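You operate a simulated robot arm through the tools that you are given. There is no shell and no other tool. Be economical: measure what you need, move in short steps, check, and stop when the job is done.

You run a simulated two-armed robot. Do the job below in one go: nothing can be reset, and whatever is moved stays where it is left.

JOB
Top the small vat up to 110 L, stir it even, switch off.
Fine: teal valve shut again; leave the speed knob.

It is judged by the outcome, as a careful person would: the job done as asked, and still so three seconds after it is handed in. It fails if anything else is knocked over, pushed out of place, dropped, spilled or broken.

ROBOT AND FRAMES
Two 7-joint arms with two-finger parallel grippers on one trunk, on a base that drives. Base frame: it is fixed to the floor where the robot stands at the start and does not move with it; the origin is under the middle of the robot, x ahead of it, y to its left, z up. Lengths are in m, angles in rad, forces in N, time in s.
The left shoulder is at the start at [0.02, 0.17, 1.328], the right one opposite. With the tool pointing down near the work surface each hand reaches from about 0.18 to 0.66 m from the robot's upright axis, wherever it stands, measured 20 degrees to its own side. Places, roughly: level glass [0.4, 0, 0.8]; red switch [0.2, 0.1, 1.2]; speed knob [0.1, 0.2, 1.1]. Payload 3.8 kg a hand.
Tool frame (each hand has its own): the origin (TCP) lies between the finger pads and is the grasp point; the fingertips stand 0.03 m ahead of it; z points along the fingers, y is the line along which they close. Largest opening 0.11 m; finger width 0.02, thickness 0.01; the body of the gripper, 0.048 by 0.112 m, starts 0.055 m behind the TCP.
Orientation is that of the tool frame in the base frame, as a unit quaternion [x, y, z, w]. With the fingers straight down and closing along the base's y, the tool's x points along the base's -x, its y along +y and its z along -z.

CONTROLS
- The arms move only by the tool jog_arm. It takes "left_rows", "right_rows" or both (then of equal length, played together; a hand with none holds still); each is a list of rows, each an object (a shift or turn left out is 0, a gripper value left out holds the last) with "translation": the shift along the tool's x, y, z in units of 50 mm (1.0 is 50 mm), a list of three; "delta_rot": the turn, a rotation vector about the tool's x, y, z in units of 5 degrees (1.0 is 5 degrees), a list of three; "claw": the gripper command, from -1 (shut) to 1 (fully open), values between in proportion. In form: [{"translation": [x, y, z], "delta_rot": [ax, ay, az], "claw": claw}, ...]. A call has 1 to 8 rows; each row shifts and turns the commanded pose from where the row before left it, along the tool's axes as they then stand. A call with a number of a shift or a turn outside -1 to 1 is refused whole. Rows are played at 5 a second. More than 0.05 m and 0.15 rad between two rows, or a gripper value outside its range, and nothing of the call is played. Where a pose cannot be reached the arm comes as near as it can. A force on the tool above 40 N (or 10 N above the force at the start of the call, whichever is more), or a blocked arm, ends the call early, and 0.2 s more pass. Each finger travels about 0.072 m/s and halts on what it meets, pressing with about 25 N; the grip force reading is that of the motor and also rises with nothing between the fingers. The clock runs only during rows and for 0.2 s after the last one: add rows that do not move to give the fingers time. It gives the time, the measured TCP pose, the force on the tool (base axes), the opening and the grip force at its end, in the units of the frame above (readings bear some noise), with the torque about the TCP (base axes, N m) and any sound that the robot's microphone picked up.
- Cameras (640 x 400 px; columns grow to the right, rows downward): "scene" is now at [0.1058, 0.0245, 1.4861]; the picture's right is [0.27, -0.96, 0.00], its down [-0.50, -0.14, -0.85] and it looks along [0.82, 0.23, -0.52] (base axes); focal length 214 px, centre (320, 200). "left" rides on the left gripper at [0.072, -0.017, -0.103] in its tool frame; the picture's right is [0.23, 0.97, 0.00], its down [-0.76, 0.18, -0.62] and it looks along [-0.61, 0.14, 0.78] (tool axes); focal length 222 px, centre (320, 200). "right" rides on the right gripper at [0.072, 0.017, -0.103] in its tool frame; the picture's right is [-0.23, 0.97, 0.00], its down [-0.76, -0.18, -0.62] and it looks along [-0.61, -0.14, 0.78] (tool axes); focal length 222 px, centre (320, 200). There is no depth. A picture from a camera that has moved, and an enlarged one, comes with that camera's place and axes in the base frame and with its lens.
- get_image(camera): a new picture of that camera. It takes no simulated time.
- slide_trunk(by): slides the trunk up (or, below 0, down) by that many m; the arms and the scene camera ride with it, the base frame stays. It gives what a move gives, with no picture.
- steer(legs): drives the robot by 1 to 6 legs, each [ahead, turn to the left] in m and rad, along the robot's own axes; the way and the turn of a leg run together, so that a leg with both is an arc; at most 1.5 m and 3.142 rad a leg. The arms and the cameras ride along, it lands a little off, and it stops where it bumps. It gives what a move gives.
- head_to(pan, tilt): turns the head with the scene camera to pan (to the left, within 1.396 rad either way) and tilt (down, from -0.506 to 1.204), counted from straight ahead of the robot. It gives what a move gives.
- enlarge(camera, box): a new picture of the part [left, top, right, bottom] of that camera's present view, enlarged. It takes no simulated time.
- finish_job(): hands the job in; it is judged then, once.

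Work in short steps. Places have to be worked out from the pictures, the camera data and where the tool is seen: move nearer, look again, correct. Check each grasp and each placing, and mend what went wrong. You have 120 turns and 92 pictures in all, those below and enlarged ones among them. Open the grippers and draw the arms clear of the work before you hand the job in, unless the task says otherwise; then end with one line.

The tools are called as name(argument=value, ...) on one line, values as JSON. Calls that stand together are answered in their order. jog_arm: Moves the arms, as the interface text tells. Its arguments: {"type":"object","properties":{"left_rows":{"type":"array"},"right_rows":{"type":"array"}},"required":[]} The other tools are called the same way: slide_trunk (by) slides the trunk up or down; steer (legs) drives the base; head_to (pan, tilt) turns the head that bears the scene camera; get_image (camera) takes a picture; enlarge (camera, box) takes an enlarged picture of a part of a camera's view; finish_job () hands the job in.

At the start:

```text
time_s: 0.0
left_tcp_pos: [0.2925, 0.2046, 1.5143]
left_ee_rot: [0.0, 1.0, -0.001, 0.0]
left_force: [0.4, 0.0, -0.2]
left_moment: [0.04, 0.0, 0.04]
left_gripper_width: 0.11
left_grip_force: 0.1
right_tcp_pos: [0.2851, -0.0615, 1.4508]
right_ee_rot: [0.002, 1.0, 0.001, 0.001]
right_force: [0.6, 0.4, 0.3]
right_moment: [0.01, -0.03, 0.0]
right_gripper_width: 0.11
right_grip_force: 0.1
trunk travel left (down, up): [-0.425, 0.145]
robot x, y, heading: [-0.0021, -0.002, 0.001]
head pan, tilt: [0.279, 0.55]
```

scene: 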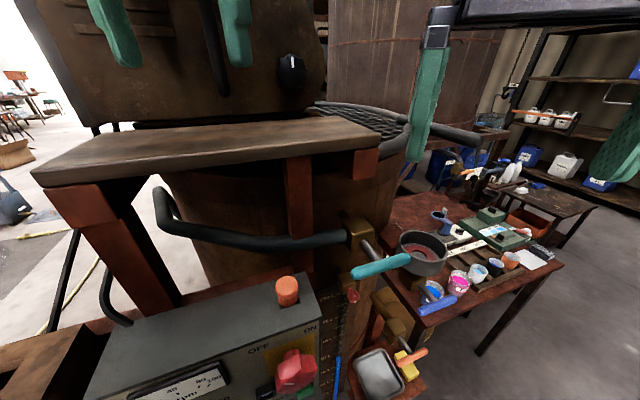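
right: 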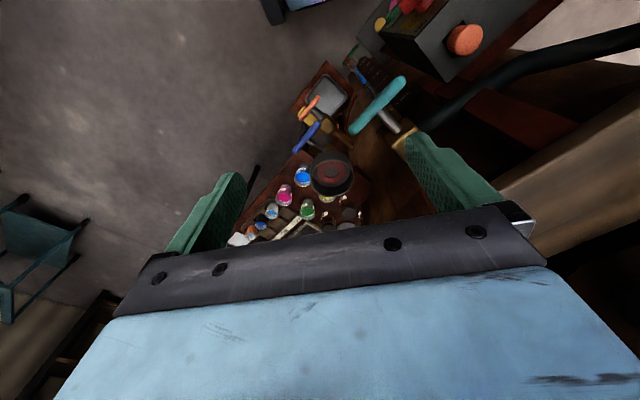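
left: 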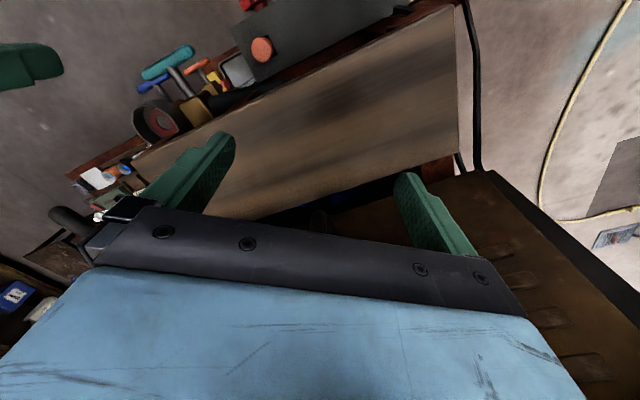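

I start by looking closer at the control box, the level glass and the valve area.

enlarge(camera="scene", box=[80, 260, 340, 400])

enlarge(camera="scene", box=[300, 220, 460, 400])

head_to(pan=0.28, tilt=1.1)

```text
2.46 times, centred on (210, 330) of scene
camera zoom: at [0.1058, 0.0245, 1.4861], right [0.27, -0.96, 0.0], down [-0.5, -0.14, -0.85], along [0.82, 0.23, -0.52], focal length 528 px, centre (591, -120)
```

zoom: 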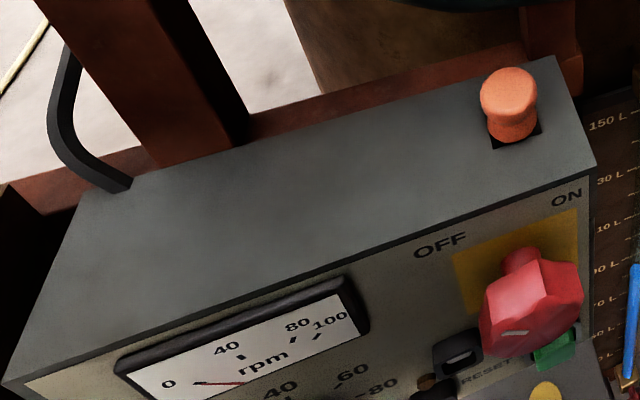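

```text
2.22 times, centred on (380, 310) of scene
camera zoom: at [0.1058, 0.0245, 1.4861], right [0.27, -0.96, 0.0], down [-0.5, -0.14, -0.85], along [0.82, 0.23, -0.52], focal length 477 px, centre (187, -44)
```

zoom: 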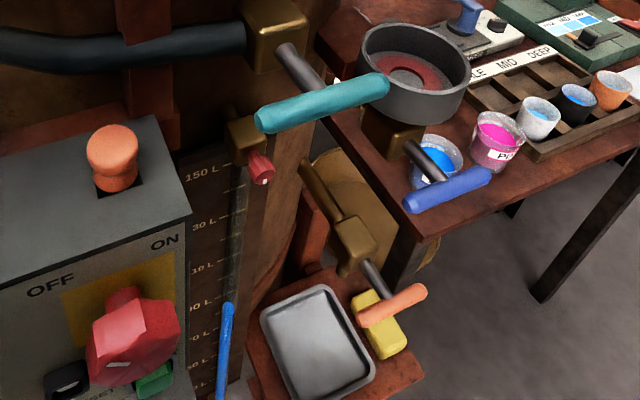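

```text
time_s: 1.0
left_tcp_pos: [0.2926, 0.2051, 1.5149]
left_ee_rot: [0.0, 1.0, 0.001, -0.001]
left_force: [-0.5, -0.8, -0.8]
left_moment: [-0.02, -0.04, 0.0]
left_gripper_width: 0.1098
left_grip_force: 0.1
right_tcp_pos: [0.2881, -0.0635, 1.4486]
right_ee_rot: [0.004, 1.0, -0.002, 0.001]
right_force: [29.9, -6.3, -44.2]
right_moment: [-0.13, -1.19, 0.05]
right_gripper_width: 0.11
right_grip_force: 0.0
trunk travel left (down, up): [-0.425, 0.145]
robot x, y, heading: [-0.0041, -0.0001, -0.004]
head pan, tilt: [0.279, 1.1]
```

The right hand reads a 50 N force: the head may have leaned on it. I look.

get_image(camera="scene")

get_image(camera="right")

```text
86 pictures are left
camera scene: at [0.1028, 0.0228, 1.4759], right [0.27, -0.96, 0.0], down [-0.6, -0.16, -0.79], along [0.76, 0.21, -0.62], focal length 214 px, centre (320, 200)
```

scene: 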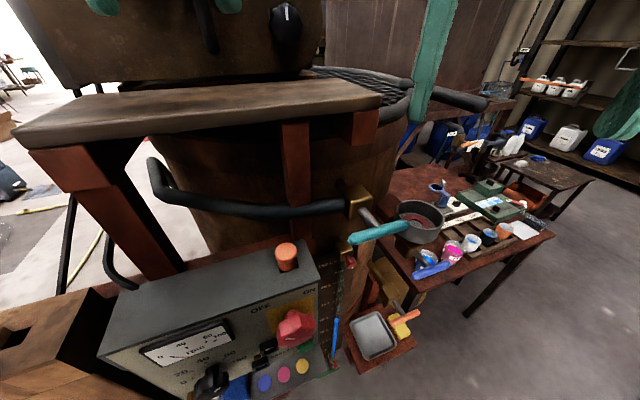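

```text
85 pictures are left
camera right: at [0.2159, -0.045, 1.5509], right [0.24, 0.97, 0.0], down [0.76, -0.18, 0.63], along [0.61, -0.15, -0.78], focal length 222 px, centre (320, 200)
```

right: 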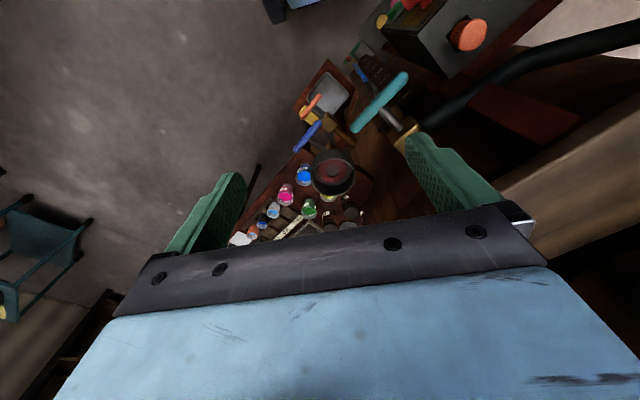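

The head is leaning against the right gripper. I raise it again, then move the right hand out ahead and to the right.

head_to(pan=0.279, tilt=0.55)

jog_arm(right_rows=[{"translation": [-0.5, -1, 0]}, {"translation": [-0.5, -1, 0]}, {"translation": [0, -1, 0]}, {"translation": [0, -1, 0]}, {"translation": [0, -0.5, 0]}, {}])

get_image(camera="right")

```text
time_s: 1.9
left_tcp_pos: [0.2925, 0.2052, 1.5159]
left_ee_rot: [-0.001, 1.0, 0.0, 0.0]
left_force: [0.2, -0.1, 0.0]
left_moment: [-0.01, 0.0, -0.02]
left_gripper_width: 0.1097
left_grip_force: 0.1
right_tcp_pos: [0.2849, -0.062, 1.4514]
right_ee_rot: [-0.001, 1.0, 0.002, 0.0]
right_force: [-0.6, 0.5, -0.3]
right_moment: [0.01, 0.0, -0.02]
right_gripper_width: 0.1098
right_grip_force: 0.1
trunk travel left (down, up): [-0.425, 0.145]
robot x, y, heading: [0.0007, -0.0002, 0.003]
head pan, tilt: [0.279, 0.55]
```

```text
refused: row 1 steps farther than a row can; nothing moved
```

```text
84 pictures are left
camera right: at [0.2125, -0.0453, 1.5542], right [0.23, 0.97, 0.0], down [0.76, -0.18, 0.62], along [0.61, -0.14, -0.78], focal length 222 px, centre (320, 200)
```

right: 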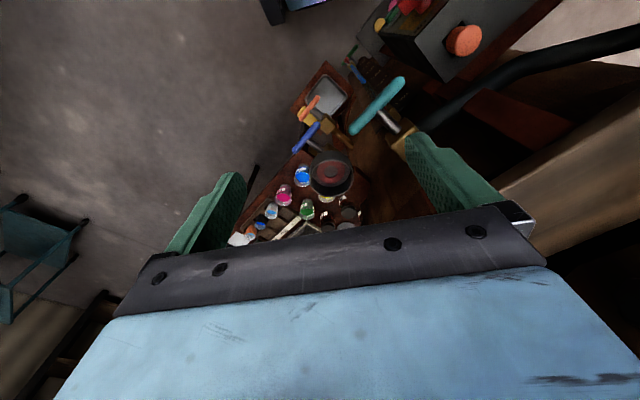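

Head is free again. I move the right hand in smaller steps to the right (-y).

jog_arm(right_rows=[{"translation": [0, -0.9, 0]}, {"translation": [0, -0.9, 0]}, {"translation": [0, -0.9, 0]}, {"translation": [0, -0.9, 0]}, {"translation": [0, -0.9, 0]}, {}])

head_to(pan=0.3, tilt=0.9)

get_image(camera="scene")

```text
time_s: 3.3
left_tcp_pos: [0.293, 0.2063, 1.5157]
left_ee_rot: [0.0, 1.0, 0.0, 0.0]
left_force: [0.6, 0.2, -0.1]
left_moment: [-0.01, 0.01, -0.01]
left_gripper_width: 0.1099
left_grip_force: 0.1
right_tcp_pos: [0.2845, -0.2885, 1.4491]
right_ee_rot: [0.001, 1.0, 0.001, 0.0]
right_force: [-0.4, -0.2, 0.6]
right_moment: [0.01, 0.04, 0.01]
right_gripper_width: 0.1101
right_grip_force: 0.1
trunk travel left (down, up): [-0.425, 0.145]
robot x, y, heading: [-0.0026, 0.0006, 0.001]
head pan, tilt: [0.279, 0.55]
```

```text
time_s: 4.2
left_tcp_pos: [0.2921, 0.2048, 1.5158]
left_ee_rot: [0.0, 1.0, 0.0, 0.0]
left_force: [0.3, 0.0, -0.3]
left_moment: [-0.01, -0.03, -0.01]
left_gripper_width: 0.11
left_grip_force: 0.0
right_tcp_pos: [0.2854, -0.288, 1.4489]
right_ee_rot: [0.0, 1.0, 0.001, 0.001]
right_force: [0.5, 1.2, 0.3]
right_moment: [-0.03, 0.02, 0.01]
right_gripper_width: 0.1101
right_grip_force: 0.1
trunk travel left (down, up): [-0.425, 0.145]
robot x, y, heading: [-0.0023, -0.0008, -0.002]
head pan, tilt: [0.3, 0.901]
```

```text
83 pictures are left
camera scene: at [0.0915, 0.022, 1.4569], right [0.3, -0.96, 0.0], down [-0.75, -0.23, -0.62], along [0.59, 0.18, -0.78], focal length 214 px, centre (320, 200)
```

scene: 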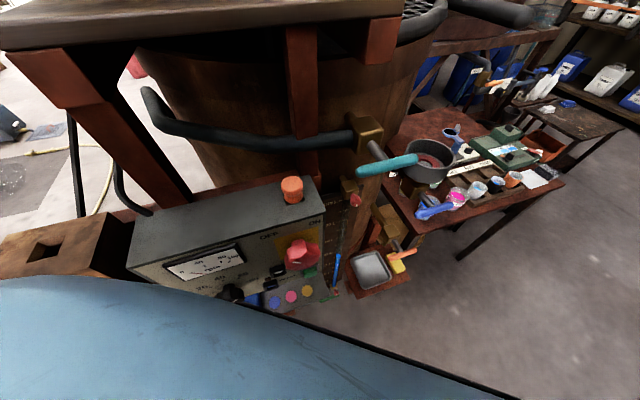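

Now the box front is visible; I enlarge the box and the level glass.

enlarge(camera="scene", box=[120, 170, 350, 314])

enlarge(camera="scene", box=[310, 110, 470, 310])

```text
2.78 times, centred on (235, 242) of scene
camera zoom: at [0.0915, 0.022, 1.4569], right [0.3, -0.96, 0.0], down [-0.75, -0.23, -0.62], along [0.59, 0.18, -0.78], focal length 596 px, centre (556, 83)
```

zoom: 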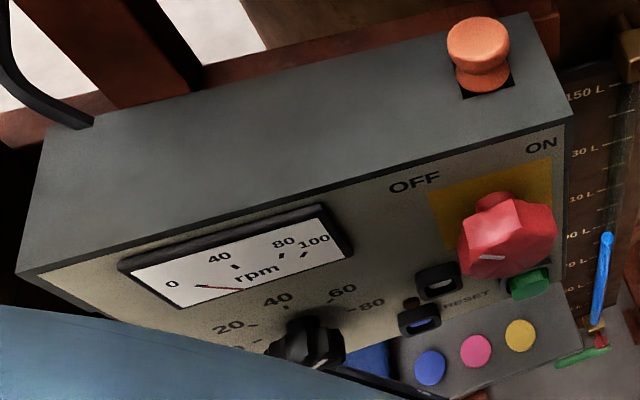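

```text
2.00 times, centred on (390, 210) of scene
camera zoom: at [0.0915, 0.022, 1.4569], right [0.3, -0.96, 0.0], down [-0.75, -0.23, -0.62], along [0.59, 0.18, -0.78], focal length 429 px, centre (180, 180)
```

zoom: 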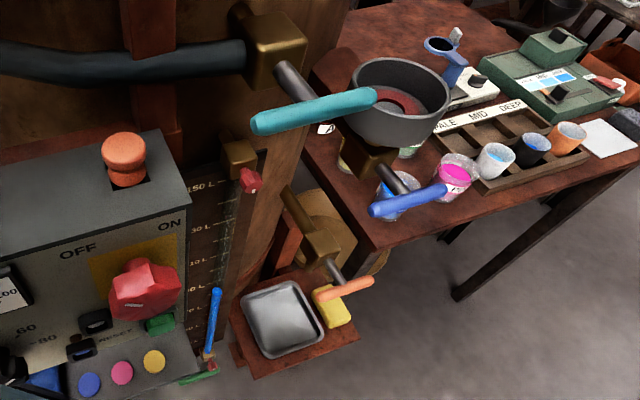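

The box stands very near the robot, its face turned toward me. I back the base 0.3 m for room and a better view.

steer(legs=[[-0.3, 0]])

get_image(camera="scene")

```text
time_s: 6.2
left_tcp_pos: [-0.0033, 0.2045, 1.5152]
left_ee_rot: [0.002, 1.0, 0.0, 0.0]
left_force: [-0.9, 0.7, -0.3]
left_moment: [0.01, -0.02, -0.03]
left_gripper_width: 0.1099
left_grip_force: 0.0
right_tcp_pos: [-0.0123, -0.2875, 1.4484]
right_ee_rot: [0.002, 1.0, 0.001, 0.0]
right_force: [-0.3, 0.2, 0.4]
right_moment: [0.02, -0.01, 0.0]
right_gripper_width: 0.1103
right_grip_force: 0.0
trunk travel left (down, up): [-0.425, 0.145]
robot x, y, heading: [-0.2976, -0.0009, -0.003]
head pan, tilt: [0.3, 0.901]
```

```text
80 pictures are left
camera scene: at [-0.2055, 0.0222, 1.4568], right [0.29, -0.96, 0.0], down [-0.75, -0.23, -0.62], along [0.59, 0.18, -0.78], focal length 214 px, centre (320, 200)
```

scene: 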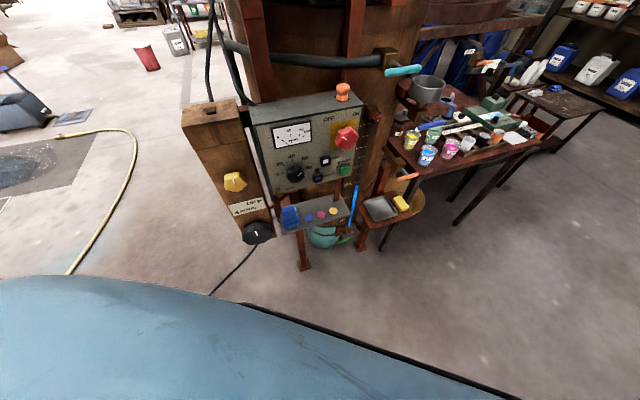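

Much better view. I enlarge the box and gauge and the valve/vat part.

enlarge(camera="scene", box=[180, 75, 300, 255])

enlarge(camera="scene", box=[290, 70, 430, 260])

enlarge(camera="scene", box=[240, 80, 370, 200])

head_to(pan=0.2, tilt=0.2)

get_image(camera="scene")

```text
2.22 times, centred on (240, 165) of scene
camera zoom: at [-0.2055, 0.0222, 1.4568], right [0.29, -0.96, 0.0], down [-0.75, -0.23, -0.62], along [0.59, 0.18, -0.78], focal length 477 px, centre (498, 278)
```

zoom: 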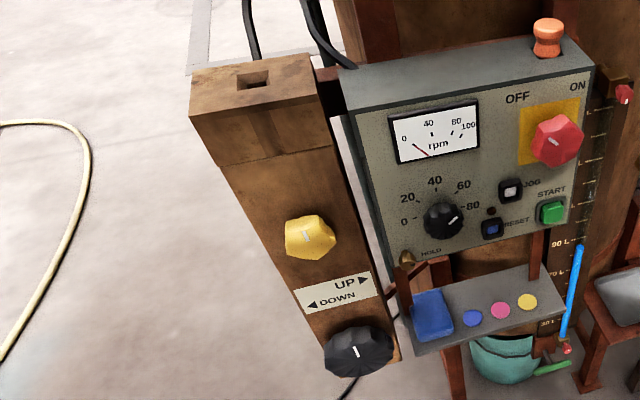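

```text
2.11 times, centred on (360, 165) of scene
camera zoom: at [-0.2055, 0.0222, 1.4568], right [0.29, -0.96, 0.0], down [-0.75, -0.23, -0.62], along [0.59, 0.18, -0.78], focal length 452 px, centre (236, 274)
```

zoom: 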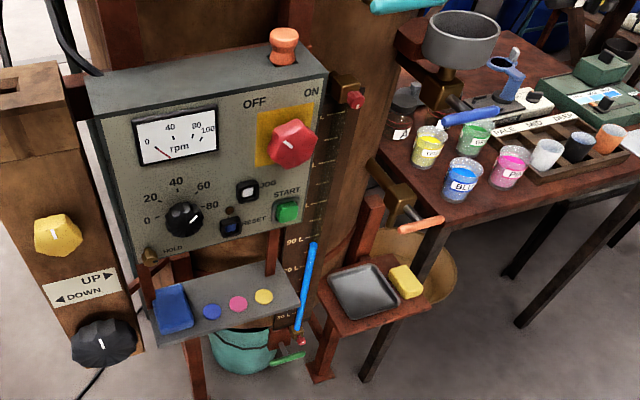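

```text
3.33 times, centred on (305, 140) of scene
camera zoom: at [-0.2055, 0.0222, 1.4568], right [0.29, -0.96, 0.0], down [-0.75, -0.23, -0.62], along [0.59, 0.18, -0.78], focal length 715 px, centre (370, 400)
```

zoom: 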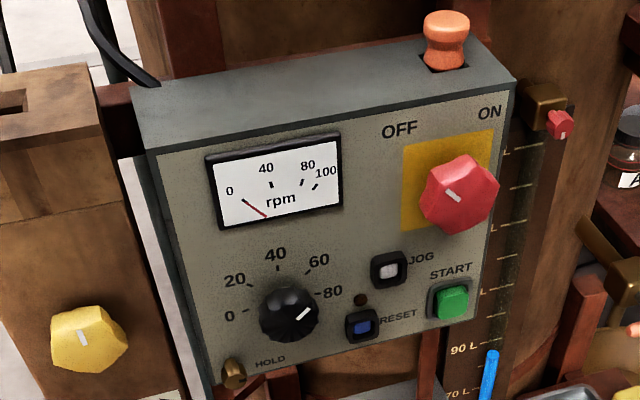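

```text
time_s: 7.3
left_tcp_pos: [-0.0048, 0.2056, 1.5148]
left_ee_rot: [0.001, 1.0, 0.0, 0.0]
left_force: [-0.2, 0.7, -0.6]
left_moment: [-0.03, 0.0, -0.01]
left_gripper_width: 0.1101
left_grip_force: 0.0
right_tcp_pos: [-0.0138, -0.2895, 1.4484]
right_ee_rot: [0.002, 1.0, 0.001, 0.0]
right_force: [0.8, -0.3, -0.1]
right_moment: [-0.01, 0.0, -0.03]
right_gripper_width: 0.1097
right_grip_force: 0.1
trunk travel left (down, up): [-0.425, 0.145]
robot x, y, heading: [-0.2939, 0.0019, -0.007]
head pan, tilt: [0.201, 0.201]
```

```text
76 pictures are left
camera scene: at [-0.1863, 0.0185, 1.5183], right [0.2, -0.98, 0.0], down [-0.2, -0.04, -0.98], along [0.96, 0.19, -0.2], focal length 214 px, centre (320, 200)
```

scene: 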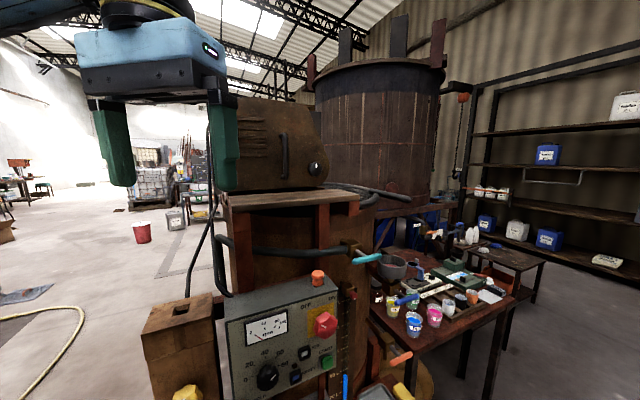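

I enlarge the upper machine and the plumbing from this angle.

enlarge(camera="scene", box=[200, 80, 420, 220])

enlarge(camera="scene", box=[300, 220, 420, 400])

enlarge(camera="scene", box=[230, 260, 350, 400])

```text
2.86 times, centred on (310, 150) of scene
camera zoom: at [-0.1863, 0.0185, 1.5183], right [0.2, -0.98, 0.0], down [-0.2, -0.04, -0.98], along [0.96, 0.19, -0.2], focal length 613 px, centre (349, 343)
```

zoom: 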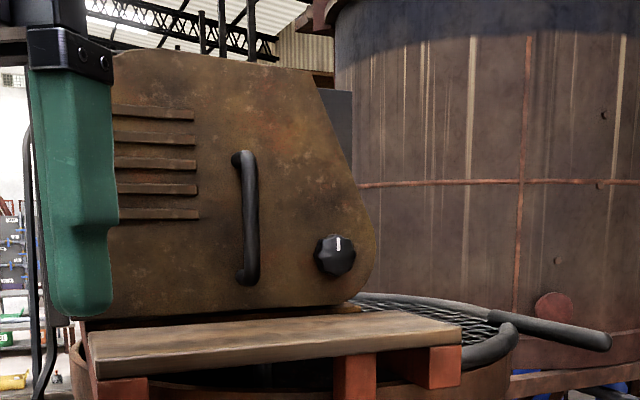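

```text
2.22 times, centred on (360, 310) of scene
camera zoom: at [-0.1863, 0.0185, 1.5183], right [0.2, -0.98, 0.0], down [-0.2, -0.04, -0.98], along [0.96, 0.19, -0.2], focal length 477 px, centre (231, -44)
```

zoom: 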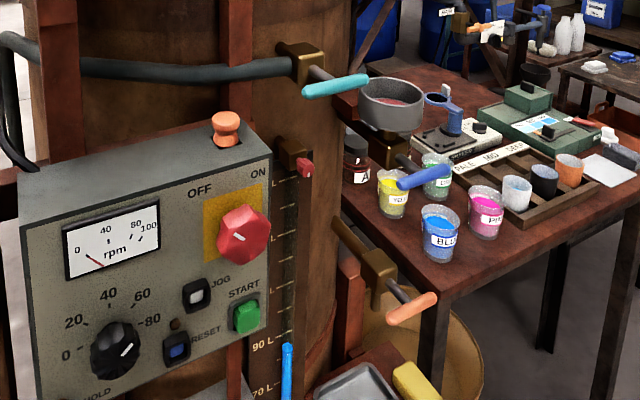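

```text
2.86 times, centred on (290, 330) of scene
camera zoom: at [-0.1863, 0.0185, 1.5183], right [0.2, -0.98, 0.0], down [-0.2, -0.04, -0.98], along [0.96, 0.19, -0.2], focal length 613 px, centre (406, -171)
```

zoom: 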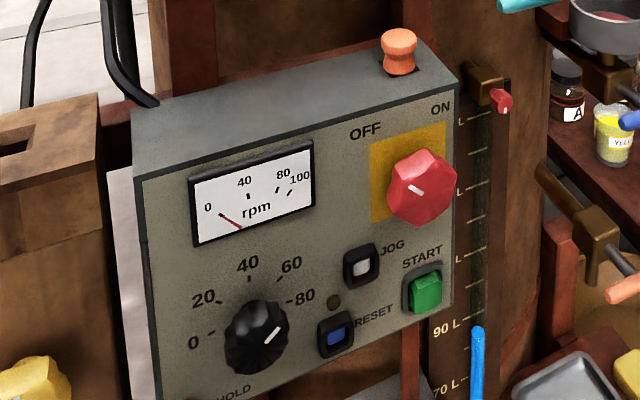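

The teal T-handle triangulates to about (0.32, -0.005, 1.27), lying level, its rod pointing toward (-0.65,-0.75); the panel is a vertical plane. I drive 0.1 m forward and begin orienting the right hand to face the handle.

steer(legs=[[0.1, 0]])

jog_arm(right_rows=[{"delta_rot": [-1, -0.369, 0.369]}, {"delta_rot": [-1, -0.369, 0.369]}, {"delta_rot": [-1, -0.369, 0.369]}, {"delta_rot": [-1, -0.369, 0.369]}, {"delta_rot": [-1, -0.369, 0.369]}, {"delta_rot": [-1, -0.369, 0.369]}, {"delta_rot": [-1, -0.369, 0.369]}, {"delta_rot": [-1, -0.369, 0.369]}])

jog_arm(right_rows=[{"delta_rot": [-1, -0.369, 0.369]}, {"delta_rot": [-1, -0.369, 0.369]}, {"delta_rot": [-1, -0.369, 0.369]}, {"delta_rot": [-1, -0.369, 0.369]}, {"delta_rot": [-1, -0.369, 0.369]}, {"delta_rot": [-1, -0.369, 0.369]}, {"delta_rot": [-1, -0.369, 0.369]}, {"delta_rot": [-1, -0.369, 0.369]}])

jog_arm(right_rows=[{"delta_rot": [-1, -0.369, 0.369]}, {}])

get_image(camera="right")

get_image(camera="scene")

```text
time_s: 8.4
left_tcp_pos: [0.0944, 0.206, 1.515]
left_ee_rot: [0.0, 1.0, -0.001, 0.0]
left_force: [0.6, -0.4, -0.2]
left_moment: [-0.04, 0.03, -0.03]
left_gripper_width: 0.11
left_grip_force: 0.0
right_tcp_pos: [0.0855, -0.2892, 1.4496]
right_ee_rot: [0.003, 1.0, 0.001, 0.002]
right_force: [0.1, -0.1, 0.0]
right_moment: [-0.01, 0.03, 0.03]
right_gripper_width: 0.1102
right_grip_force: 0.1
trunk travel left (down, up): [-0.425, 0.145]
robot x, y, heading: [-0.1974, -0.0002, 0.001]
head pan, tilt: [0.201, 0.201]
```

```text
time_s: 10.2
left_tcp_pos: [0.0938, 0.2049, 1.5156]
left_ee_rot: [0.001, 1.0, 0.0, 0.0]
left_force: [-1.0, -0.7, 0.8]
left_moment: [0.02, -0.01, -0.01]
left_gripper_width: 0.1099
left_grip_force: 0.0
right_tcp_pos: [0.086, -0.2908, 1.4478]
right_ee_rot: [0.127, 0.923, 0.341, 0.127]
right_force: [-0.3, 0.6, 0.0]
right_moment: [0.02, 0.0, -0.06]
right_gripper_width: 0.1101
right_grip_force: 0.1
trunk travel left (down, up): [-0.425, 0.145]
robot x, y, heading: [-0.1985, -0.0015, -0.008]
head pan, tilt: [0.201, 0.201]
```

```text
time_s: 12.0
left_tcp_pos: [0.0938, 0.2051, 1.5152]
left_ee_rot: [0.002, 1.0, -0.001, 0.0]
left_force: [-0.8, 0.4, 0.2]
left_moment: [-0.02, -0.03, -0.01]
left_gripper_width: 0.1101
left_grip_force: 0.2
right_tcp_pos: [0.0859, -0.2896, 1.4499]
right_ee_rot: [0.233, 0.704, 0.629, 0.234]
right_force: [0.4, 0.1, 0.0]
right_moment: [-0.03, 0.01, -0.01]
right_gripper_width: 0.11
right_grip_force: 0.1
trunk travel left (down, up): [-0.425, 0.145]
robot x, y, heading: [-0.1974, 0.0015, -0.003]
head pan, tilt: [0.201, 0.201]
```

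```text
time_s: 12.6
left_tcp_pos: [0.095, 0.2061, 1.5147]
left_ee_rot: [0.0, 1.0, 0.0, 0.001]
left_force: [0.3, -0.3, 0.2]
left_moment: [0.01, -0.01, 0.0]
left_gripper_width: 0.1097
left_grip_force: 0.0
right_tcp_pos: [0.0866, -0.289, 1.4489]
right_ee_rot: [0.243, 0.67, 0.658, 0.244]
right_force: [-0.1, 0.8, 0.3]
right_moment: [0.0, -0.03, 0.02]
right_gripper_width: 0.1098
right_grip_force: 0.1
trunk travel left (down, up): [-0.425, 0.145]
robot x, y, heading: [-0.1973, -0.0002, -0.003]
head pan, tilt: [0.201, 0.201]
```

```text
72 pictures are left
camera right: at [-0.0359, -0.32, 1.4664], right [0.18, -0.13, 0.97], down [0.18, -0.97, -0.17], along [0.97, 0.2, -0.15], focal length 222 px, centre (320, 200)
```

right: 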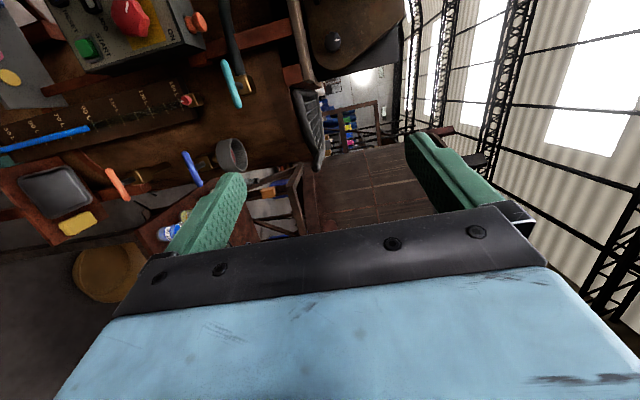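

```text
71 pictures are left
camera scene: at [-0.0865, 0.0184, 1.5184], right [0.2, -0.98, 0.0], down [-0.2, -0.04, -0.98], along [0.96, 0.19, -0.2], focal length 214 px, centre (320, 200)
```

scene: 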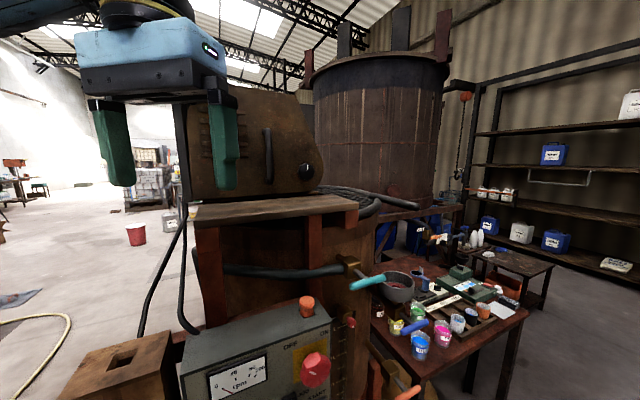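

The right camera has a fine side view of the glass; I enlarge it and the teal valve.

enlarge(camera="right", box=[0, 30, 280, 205])

enlarge(camera="right", box=[170, 40, 330, 140])

```text
2.29 times, centred on (140, 118) of right
camera zoom: at [-0.0359, -0.32, 1.4664], right [0.18, -0.13, 0.97], down [0.18, -0.97, -0.17], along [0.97, 0.2, -0.15], focal length 508 px, centre (731, 389)
```

zoom: 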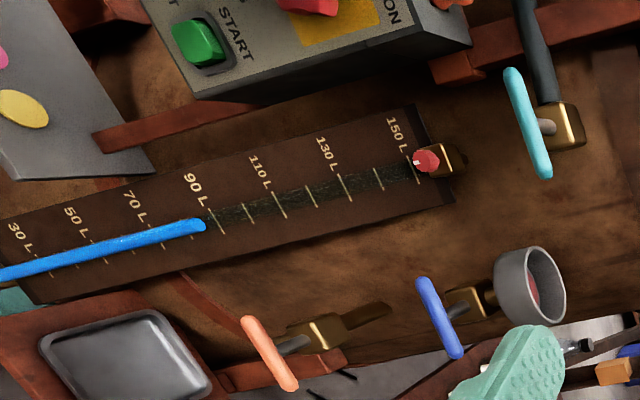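

```text
4.00 times, centred on (250, 90) of right
camera zoom: at [-0.0359, -0.32, 1.4664], right [0.18, -0.13, 0.97], down [0.18, -0.97, -0.17], along [0.97, 0.2, -0.15], focal length 888 px, centre (600, 640)
```

zoom: 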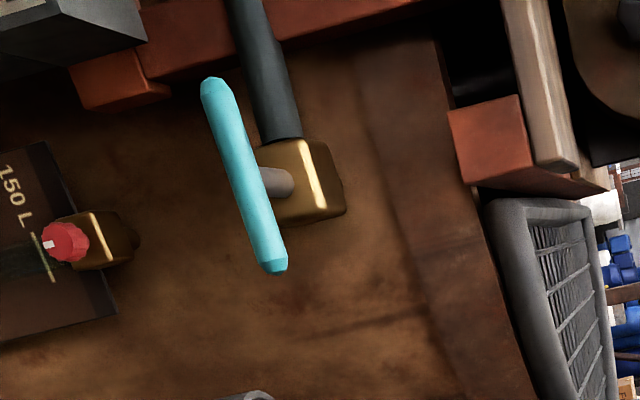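

The teal bar centre is about (0.305, 0.002, 1.275), direction (0.53,-0.85), so I aim along (0.83,0.56): yaw the hand 15° right, then move to 12 cm in front of the bar.

jog_arm(right_rows=[{"delta_rot": [0, -1, 0]}, {"delta_rot": [0, -1, 0]}, {"delta_rot": [0, -1, 0]}, {}])

jog_arm(right_rows=[{"translation": [0.34, -0.497, 0.64]}, {"translation": [0.34, -0.497, 0.64]}, {"translation": [0.34, -0.497, 0.64]}, {"translation": [0.34, -0.497, 0.64]}, {"translation": [0.34, -0.497, 0.64]}, {"translation": [0.34, -0.497, 0.64]}, {"translation": [0.34, -0.497, 0.64]}, {}])

get_image(camera="right")

get_image(camera="scene")

```text
time_s: 13.6
left_tcp_pos: [0.0944, 0.2045, 1.5152]
left_ee_rot: [0.001, 1.0, 0.0, 0.0]
left_force: [0.1, -0.4, -0.3]
left_moment: [-0.05, 0.04, -0.02]
left_gripper_width: 0.11
left_grip_force: 0.1
right_tcp_pos: [0.0977, -0.3027, 1.4608]
right_ee_rot: [0.327, 0.632, 0.621, 0.329]
right_force: [0.6, 0.1, 0.0]
right_moment: [0.01, 0.01, 0.0]
right_gripper_width: 0.1099
right_grip_force: 0.1
right hand out of reach, approached as far as the arm can: row 2, 3
trunk travel left (down, up): [-0.425, 0.145]
robot x, y, heading: [-0.198, -0.0036, -0.003]
head pan, tilt: [0.201, 0.201]
```

```text
time_s: 15.4
left_tcp_pos: [0.0939, 0.2036, 1.5145]
left_ee_rot: [0.0, 1.0, 0.0, 0.001]
left_force: [-0.3, -0.2, -0.3]
left_moment: [0.0, -0.02, -0.04]
left_gripper_width: 0.1102
left_grip_force: 0.0
right_tcp_pos: [0.2569, -0.1159, 1.3082]
right_ee_rot: [0.327, 0.631, 0.621, 0.329]
right_force: [-0.1, -1.0, -0.8]
right_moment: [0.03, -0.02, 0.01]
right_gripper_width: 0.11
right_grip_force: 0.0
right hand out of reach, approached as far as the arm can: row 1, 2, 3, 4
trunk travel left (down, up): [-0.425, 0.145]
robot x, y, heading: [-0.1966, -0.0003, 0.005]
head pan, tilt: [0.201, 0.201]
```

```text
68 pictures are left
camera right: at [0.1304, -0.1146, 1.3249], right [0.13, -0.17, 0.98], down [-0.08, -0.98, -0.16], along [0.99, -0.06, -0.14], focal length 222 px, centre (320, 200)
```

right: 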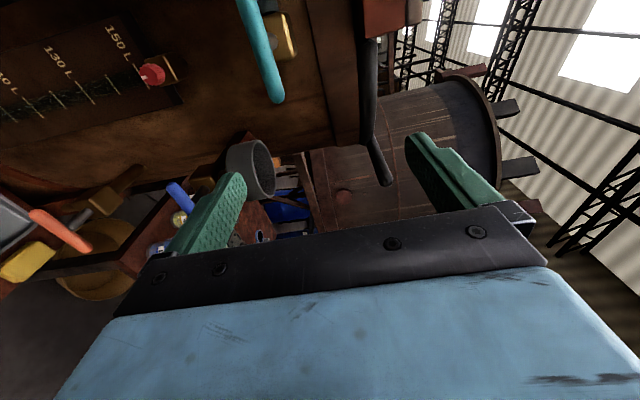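

```text
67 pictures are left
camera scene: at [-0.0881, 0.0172, 1.5185], right [0.2, -0.98, 0.0], down [-0.19, -0.04, -0.98], along [0.96, 0.19, -0.2], focal length 214 px, centre (320, 200)
```

scene: 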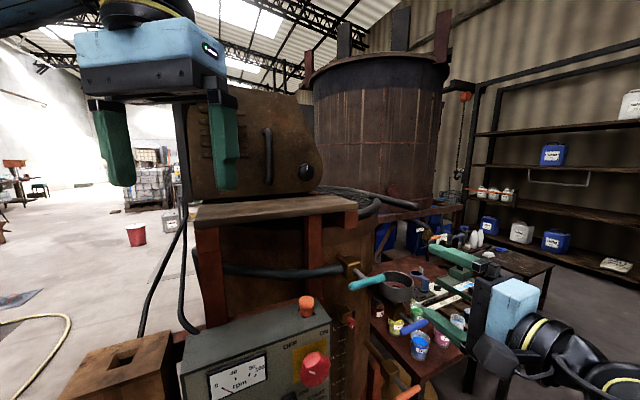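

Orientation is right ((0.82,0.57)); I shift sideways by 7 cm left and 3 cm down to line up with the bar.

jog_arm(right_rows=[{"translation": [0.48, -0.22, -0.1]}, {"translation": [0.48, -0.22, -0.1]}, {"translation": [0.48, -0.22, -0.1]}, {}])

get_image(camera="right")

enlarge(camera="scene", box=[280, 220, 480, 345])

```text
time_s: 16.4
left_tcp_pos: [0.0942, 0.2041, 1.5153]
left_ee_rot: [0.001, 1.0, 0.0, 0.0]
left_force: [-0.8, -0.3, 0.3]
left_moment: [-0.01, -0.03, 0.02]
left_gripper_width: 0.1102
left_grip_force: 0.1
right_tcp_pos: [0.2122, -0.0636, 1.2735]
right_ee_rot: [0.327, 0.631, 0.622, 0.329]
right_force: [0.0, 0.2, 0.5]
right_moment: [0.01, 0.0, -0.03]
right_gripper_width: 0.1098
right_grip_force: 0.1
right hand out of reach, approached as far as the arm can: row 3
trunk travel left (down, up): [-0.425, 0.145]
robot x, y, heading: [-0.199, -0.0007, -0.002]
head pan, tilt: [0.201, 0.201]
```

```text
66 pictures are left
camera right: at [0.0859, -0.0623, 1.2906], right [0.13, -0.17, 0.98], down [-0.08, -0.98, -0.16], along [0.99, -0.06, -0.14], focal length 222 px, centre (320, 200)
```

right: 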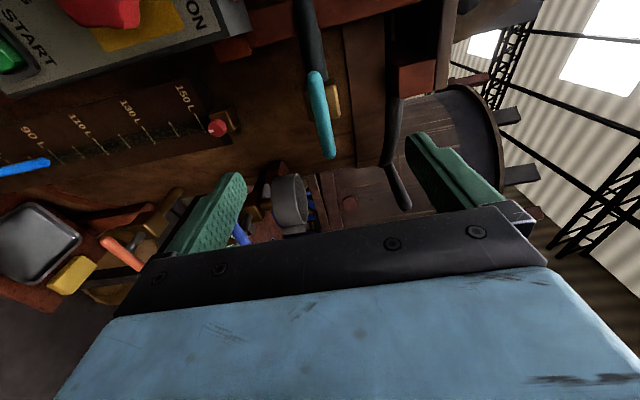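

```text
3.20 times, centred on (380, 282) of scene
camera zoom: at [-0.0875, 0.018, 1.5185], right [0.2, -0.98, 0.0], down [-0.19, -0.04, -0.98], along [0.96, 0.19, -0.2], focal length 686 px, centre (128, -64)
```

zoom: 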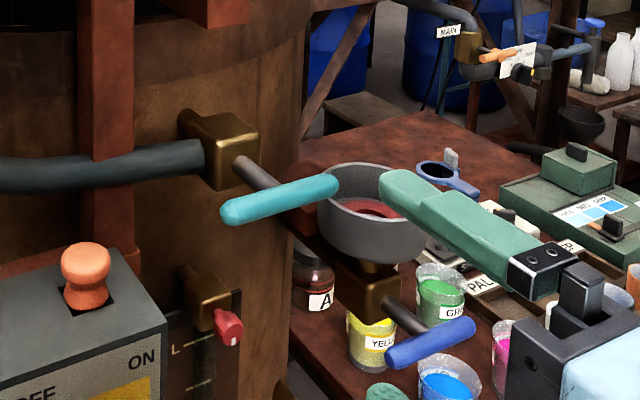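

The hand is lined up on the bar (offset ~1 mm); it lies 11.5 cm ahead. I advance 11 cm and check before closing.

jog_arm(right_rows=[{"translation": [0.0, 0.02, 0.7]}, {"translation": [0.02, 0.02, 0.7]}, {"translation": [0, 0, 0.7]}, {}])

enlarge(camera="scene", box=[280, 220, 480, 345])

```text
time_s: 17.4
left_tcp_pos: [0.0937, 0.2044, 1.5153]
left_ee_rot: [0.001, 1.0, 0.0, -0.001]
left_force: [-0.1, 0.0, 0.6]
left_moment: [-0.02, 0.02, -0.03]
left_gripper_width: 0.1099
left_grip_force: 0.0
right_tcp_pos: [0.2936, -0.0271, 1.2866]
right_ee_rot: [0.327, 0.632, 0.621, 0.328]
right_force: [0.0, 0.5, 0.0]
right_moment: [0.0, 0.02, -0.01]
right_gripper_width: 0.1101
right_grip_force: 0.1
right hand out of reach, approached as far as the arm can: row 2, 3
trunk travel left (down, up): [-0.425, 0.145]
robot x, y, heading: [-0.1988, 0.0014, -0.004]
head pan, tilt: [0.201, 0.201]
```

```text
3.20 times, centred on (380, 282) of scene
camera zoom: at [-0.0869, 0.0183, 1.5184], right [0.2, -0.98, 0.0], down [-0.2, -0.04, -0.98], along [0.96, 0.19, -0.2], focal length 686 px, centre (128, -64)
```

zoom: 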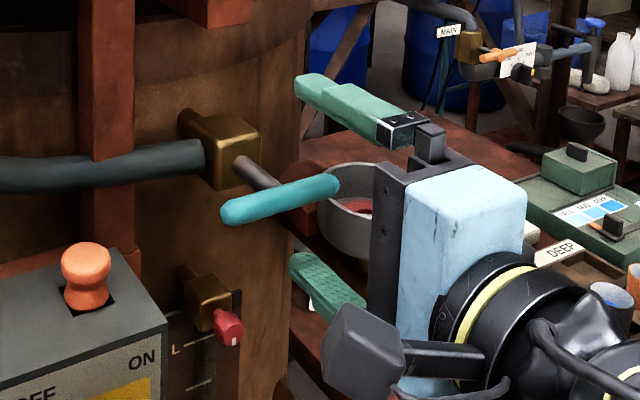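

The arm is too folded (wrist only ~0.3 m from its shoulder). I back the base 0.17 m and then approach again.

steer(legs=[[-0.17, 0]])

```text
time_s: 18.9
left_tcp_pos: [-0.076, 0.2052, 1.5156]
left_ee_rot: [0.001, 1.0, 0.0, 0.0]
left_force: [-0.2, -0.6, 0.9]
left_moment: [-0.01, -0.06, 0.02]
left_gripper_width: 0.1099
left_grip_force: 0.0
right_tcp_pos: [0.1232, -0.0282, 1.2869]
right_ee_rot: [0.328, 0.632, 0.621, 0.329]
right_force: [-0.9, -0.2, 1.3]
right_moment: [-0.02, 0.0, -0.03]
right_gripper_width: 0.1102
right_grip_force: 0.1
trunk travel left (down, up): [-0.425, 0.145]
robot x, y, heading: [-0.368, -0.0046, -0.006]
head pan, tilt: [0.201, 0.201]
```

Now back to the pre-grasp point on the bar's axis.

jog_arm(right_rows=[{"translation": [-0.787, -0.115, 0.538]}, {"translation": [-0.787, -0.115, 0.538]}, {}])

```text
time_s: 19.7
left_tcp_pos: [-0.0755, 0.2055, 1.5147]
left_ee_rot: [0.002, 1.0, -0.001, 0.0]
left_force: [0.8, -0.1, -0.1]
left_moment: [0.02, 0.01, -0.01]
left_gripper_width: 0.1102
left_grip_force: 0.2
right_tcp_pos: [0.2108, -0.0645, 1.2777]
right_ee_rot: [0.328, 0.632, 0.62, 0.329]
right_force: [1.1, 0.1, -1.1]
right_moment: [-0.01, 0.03, -0.01]
right_gripper_width: 0.11
right_grip_force: 0.0
right hand out of reach, approached as far as the arm can: row 2
trunk travel left (down, up): [-0.425, 0.145]
robot x, y, heading: [-0.3675, 0.0022, -0.004]
head pan, tilt: [0.201, 0.201]
```

Within 2-3 mm. I continue straight forward to the bar.

jog_arm(right_rows=[{"translation": [0.02, -0.03, 0.55]}, {"translation": [0.01, -0.02, 0.55]}, {"translation": [0, 0, 0.55]}, {"translation": [0, 0, 0.5]}, {}])

enlarge(camera="scene", box=[280, 180, 440, 280])

get_image(camera="right")

```text
time_s: 20.9
left_tcp_pos: [-0.0749, 0.204, 1.5129]
left_ee_rot: [0.002, 1.0, 0.0, 0.0]
left_force: [0.1, 0.1, -0.7]
left_moment: [0.05, -0.02, 0.0]
left_gripper_width: 0.1099
left_grip_force: 0.2
right_tcp_pos: [0.2449, -0.0703, 1.3113]
right_ee_rot: [0.328, 0.631, 0.621, 0.329]
right_force: [0.2, 0.4, 0.8]
right_moment: [0.01, 0.0, 0.01]
right_gripper_width: 0.1102
right_grip_force: 0.1
right hand out of reach, approached as far as the arm can: row 1, 2, 3, 4
trunk travel left (down, up): [-0.425, 0.145]
robot x, y, heading: [-0.3664, 0.0016, -0.004]
head pan, tilt: [0.201, 0.201]
```

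```text
4.00 times, centred on (360, 230) of scene
camera zoom: at [-0.2568, 0.0185, 1.5184], right [0.2, -0.98, 0.0], down [-0.2, -0.04, -0.98], along [0.96, 0.19, -0.2], focal length 858 px, centre (160, 80)
```

zoom: 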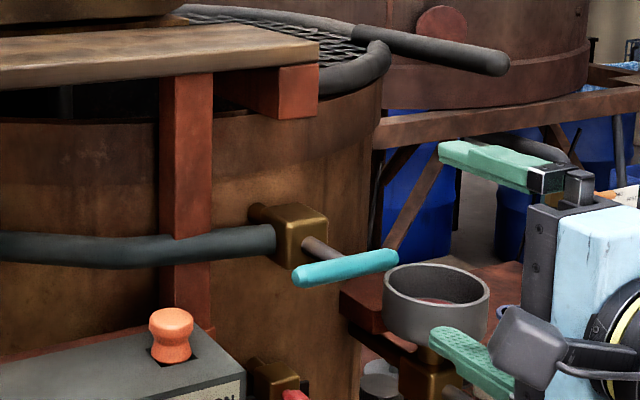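

```text
62 pictures are left
camera right: at [0.1198, -0.0697, 1.3287], right [0.14, -0.17, 0.98], down [-0.08, -0.98, -0.16], along [0.99, -0.06, -0.15], focal length 222 px, centre (320, 200)
```

right: 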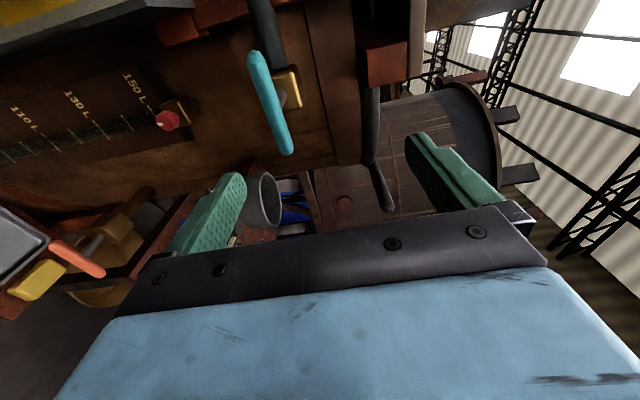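

The wrist is at a joint limit with the robot facing straight ahead. Better to face the panel squarely (heading ~0.6 rad) with the base at about (-0.24,-0.26). First I withdraw the right hand.

jog_arm(right_rows=[{"translation": [0, 0, -0.9]}, {"translation": [0, 0, -0.9]}, {"translation": [0, 0, -0.9]}, {"translation": [0, 0, -0.9]}, {}])

steer(legs=[[0, -1.12], [0.29, 0]])

steer(legs=[[0, 1.725]])

head_to(pan=0, tilt=0.5)

get_image(camera="scene")

```text
time_s: 22.1
left_tcp_pos: [-0.0742, 0.2063, 1.515]
left_ee_rot: [0.001, 1.0, 0.001, 0.0]
left_force: [0.1, 0.1, 1.1]
left_moment: [0.01, 0.02, 0.0]
left_gripper_width: 0.1098
left_grip_force: 0.0
right_tcp_pos: [0.1016, -0.1736, 1.3125]
right_ee_rot: [0.328, 0.632, 0.621, 0.328]
right_force: [0.0, -0.2, 0.4]
right_moment: [0.02, 0.0, -0.04]
right_gripper_width: 0.1098
right_grip_force: 0.0
trunk travel left (down, up): [-0.425, 0.145]
robot x, y, heading: [-0.3672, 0.0022, -0.002]
head pan, tilt: [0.201, 0.201]
```

```text
time_s: 23.7
left_tcp_pos: [-0.0248, 0.0982, 1.5158]
left_ee_rot: [0.166, 0.986, 0.0, 0.0]
left_force: [0.2, -0.5, -1.2]
left_moment: [0.0, 0.02, 0.01]
left_gripper_width: 0.1102
left_grip_force: 0.2
right_tcp_pos: [0.0172, -0.3178, 1.313]
right_ee_rot: [0.427, 0.568, 0.559, 0.426]
right_force: [0.1, 0.2, 0.5]
right_moment: [0.03, 0.01, 0.01]
right_gripper_width: 0.11
right_grip_force: 0.1
trunk travel left (down, up): [-0.425, 0.145]
robot x, y, heading: [-0.3701, -0.0014, -0.332]
head pan, tilt: [0.201, 0.201]
stopped in leg 1: the robot was blocked; the commanded pose is now the measured one
```

```text
time_s: 28.3
left_tcp_pos: [-0.513, 0.3256, 1.5154]
left_ee_rot: [-0.637, 0.771, 0.0, 0.001]
left_force: [0.3, 0.5, 0.3]
left_moment: [0.01, 0.02, 0.03]
left_gripper_width: 0.1101
left_grip_force: 0.1
right_tcp_pos: [-0.1091, 0.4277, 1.314]
right_ee_rot: [-0.151, 0.695, 0.688, -0.143]
right_force: [-0.6, 0.4, 0.4]
right_moment: [0.01, 0.05, -0.01]
right_gripper_width: 0.11
right_grip_force: 0.1
trunk travel left (down, up): [-0.425, 0.145]
robot x, y, heading: [-0.3669, -0.0024, 1.379]
head pan, tilt: [0.201, 0.201]
```

```text
time_s: 29.1
left_tcp_pos: [-0.5144, 0.3257, 1.5143]
left_ee_rot: [-0.638, 0.77, 0.0, 0.0]
left_force: [0.2, 0.2, -0.1]
left_moment: [-0.02, 0.04, -0.01]
left_gripper_width: 0.1102
left_grip_force: 0.0
right_tcp_pos: [-0.1093, 0.4282, 1.3143]
right_ee_rot: [-0.15, 0.695, 0.688, -0.144]
right_force: [-0.6, -0.5, 0.3]
right_moment: [0.02, 0.0, -0.02]
right_gripper_width: 0.1098
right_grip_force: 0.0
trunk travel left (down, up): [-0.425, 0.145]
robot x, y, heading: [-0.3643, 0.0028, 1.379]
head pan, tilt: [0.0, 0.499]
```

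```text
61 pictures are left
camera scene: at [-0.348, 0.1105, 1.4908], right [0.98, -0.19, 0.0], down [-0.09, -0.47, -0.88], along [0.16, 0.86, -0.48], focal length 214 px, centre (320, 200)
```

scene: 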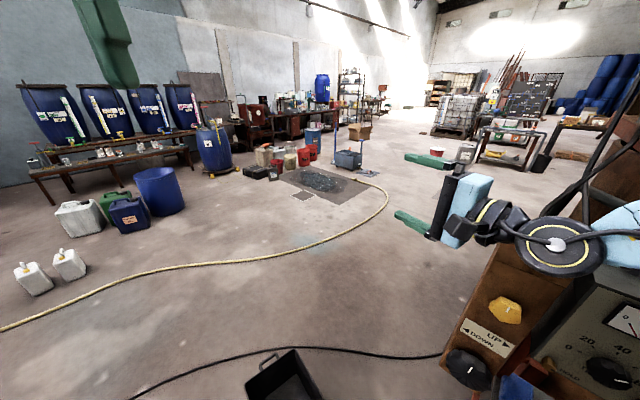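

The right turn was blocked (something on the floor on that side) and the next turn ran from there. I raise the right hand well above the box before turning back, then look at what blocked.

jog_arm(right_rows=[{"translation": [0, 0.9, 0]}, {"translation": [0, 0.9, 0]}, {"translation": [0, 0.8, 0]}, {}])

steer(legs=[[0, -0.78]])

head_to(pan=-1.3, tilt=0.8)

get_image(camera="scene")

```text
time_s: 30.1
left_tcp_pos: [-0.5142, 0.3275, 1.5163]
left_ee_rot: [-0.638, 0.77, 0.0, 0.0]
left_force: [0.9, 0.1, 0.1]
left_moment: [0.02, 0.02, -0.01]
left_gripper_width: 0.1101
left_grip_force: 0.0
right_tcp_pos: [-0.11, 0.4273, 1.4429]
right_ee_rot: [-0.151, 0.696, 0.687, -0.143]
right_force: [0.0, 1.0, 0.2]
right_moment: [0.02, -0.01, 0.02]
right_gripper_width: 0.11
right_grip_force: 0.0
trunk travel left (down, up): [-0.425, 0.145]
robot x, y, heading: [-0.3631, -0.0008, 1.381]
head pan, tilt: [0.0, 0.499]
```

```text
time_s: 32.5
left_tcp_pos: [-0.2412, 0.335, 1.5148]
left_ee_rot: [-0.295, 0.955, 0.0, -0.001]
left_force: [0.7, -0.1, 0.1]
left_moment: [0.03, 0.0, 0.0]
left_gripper_width: 0.1102
left_grip_force: 0.0
right_tcp_pos: [0.1159, 0.123, 1.4425]
right_ee_rot: [0.126, 0.7, 0.691, 0.131]
right_force: [0.2, -0.4, -0.3]
right_moment: [0.0, 0.05, 0.0]
right_gripper_width: 0.1101
right_grip_force: 0.1
trunk travel left (down, up): [-0.425, 0.145]
robot x, y, heading: [-0.3653, 0.0025, 0.596]
head pan, tilt: [0.0, 0.499]
```

```text
time_s: 34.0
left_tcp_pos: [-0.2414, 0.335, 1.5159]
left_ee_rot: [-0.296, 0.955, -0.001, 0.001]
left_force: [-0.2, 0.0, -0.8]
left_moment: [0.01, -0.03, 0.0]
left_gripper_width: 0.1101
left_grip_force: 0.1
right_tcp_pos: [0.1163, 0.1227, 1.4431]
right_ee_rot: [0.125, 0.7, 0.691, 0.13]
right_force: [0.5, 0.2, 0.1]
right_moment: [-0.02, 0.01, -0.01]
right_gripper_width: 0.1099
right_grip_force: 0.1
trunk travel left (down, up): [-0.425, 0.145]
robot x, y, heading: [-0.3693, -0.0026, 0.596]
head pan, tilt: [-1.3, 0.799]
```

```text
60 pictures are left
camera scene: at [-0.29, -0.0395, 1.4647], right [-0.64, -0.76, 0.0], down [-0.55, 0.46, -0.7], along [0.53, -0.45, -0.72], focal length 214 px, centre (320, 200)
```

scene: 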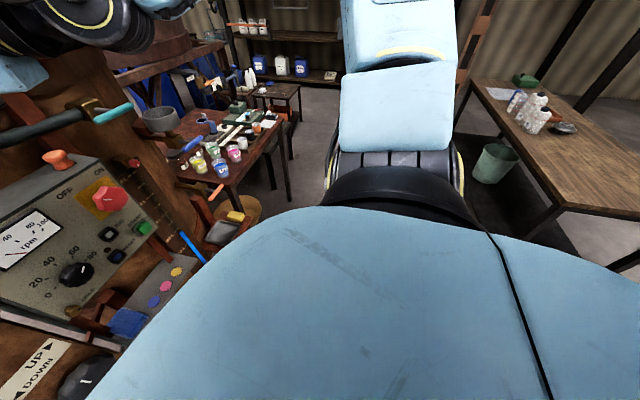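

From this pose (heading 0.6) the right arm can reach the valve facing squarely: it lies 0.56 m ahead and 0.38 m right. I yaw the right hand 34° right so it points along (0.82,0.57).

jog_arm(right_rows=[{"delta_rot": [0, -1, 0]}, {"delta_rot": [0, -1, 0]}, {"delta_rot": [0, -1, 0]}, {"delta_rot": [0, -1, 0]}, {"delta_rot": [0, -1, 0]}, {"delta_rot": [0, -1, 0]}, {"delta_rot": [0, -0.83, 0]}, {}])

head_to(pan=-0.4, tilt=0.5)

```text
time_s: 35.8
left_tcp_pos: [-0.2431, 0.3348, 1.5145]
left_ee_rot: [-0.296, 0.955, 0.0, 0.0]
left_force: [-0.8, -0.4, 0.7]
left_moment: [0.01, 0.02, 0.05]
left_gripper_width: 0.1101
left_grip_force: 0.0
right_tcp_pos: [0.1157, 0.1222, 1.4419]
right_ee_rot: [0.323, 0.631, 0.623, 0.331]
right_force: [-0.7, -0.4, -0.2]
right_moment: [0.0, 0.0, 0.02]
right_gripper_width: 0.1102
right_grip_force: 0.1
trunk travel left (down, up): [-0.425, 0.145]
robot x, y, heading: [-0.3689, -0.0021, 0.597]
head pan, tilt: [-1.3, 0.799]
```

```text
time_s: 37.0
left_tcp_pos: [-0.241, 0.3346, 1.5134]
left_ee_rot: [-0.296, 0.955, -0.001, 0.0]
left_force: [0.3, -0.2, -1.0]
left_moment: [-0.05, 0.0, 0.04]
left_gripper_width: 0.11
left_grip_force: 0.0
right_tcp_pos: [0.115, 0.1217, 1.4426]
right_ee_rot: [0.323, 0.632, 0.623, 0.331]
right_force: [0.6, -0.3, 0.6]
right_moment: [0.05, -0.01, 0.03]
right_gripper_width: 0.1102
right_grip_force: 0.0
trunk travel left (down, up): [-0.425, 0.145]
robot x, y, heading: [-0.3699, -0.0016, 0.597]
head pan, tilt: [-0.4, 0.499]
```

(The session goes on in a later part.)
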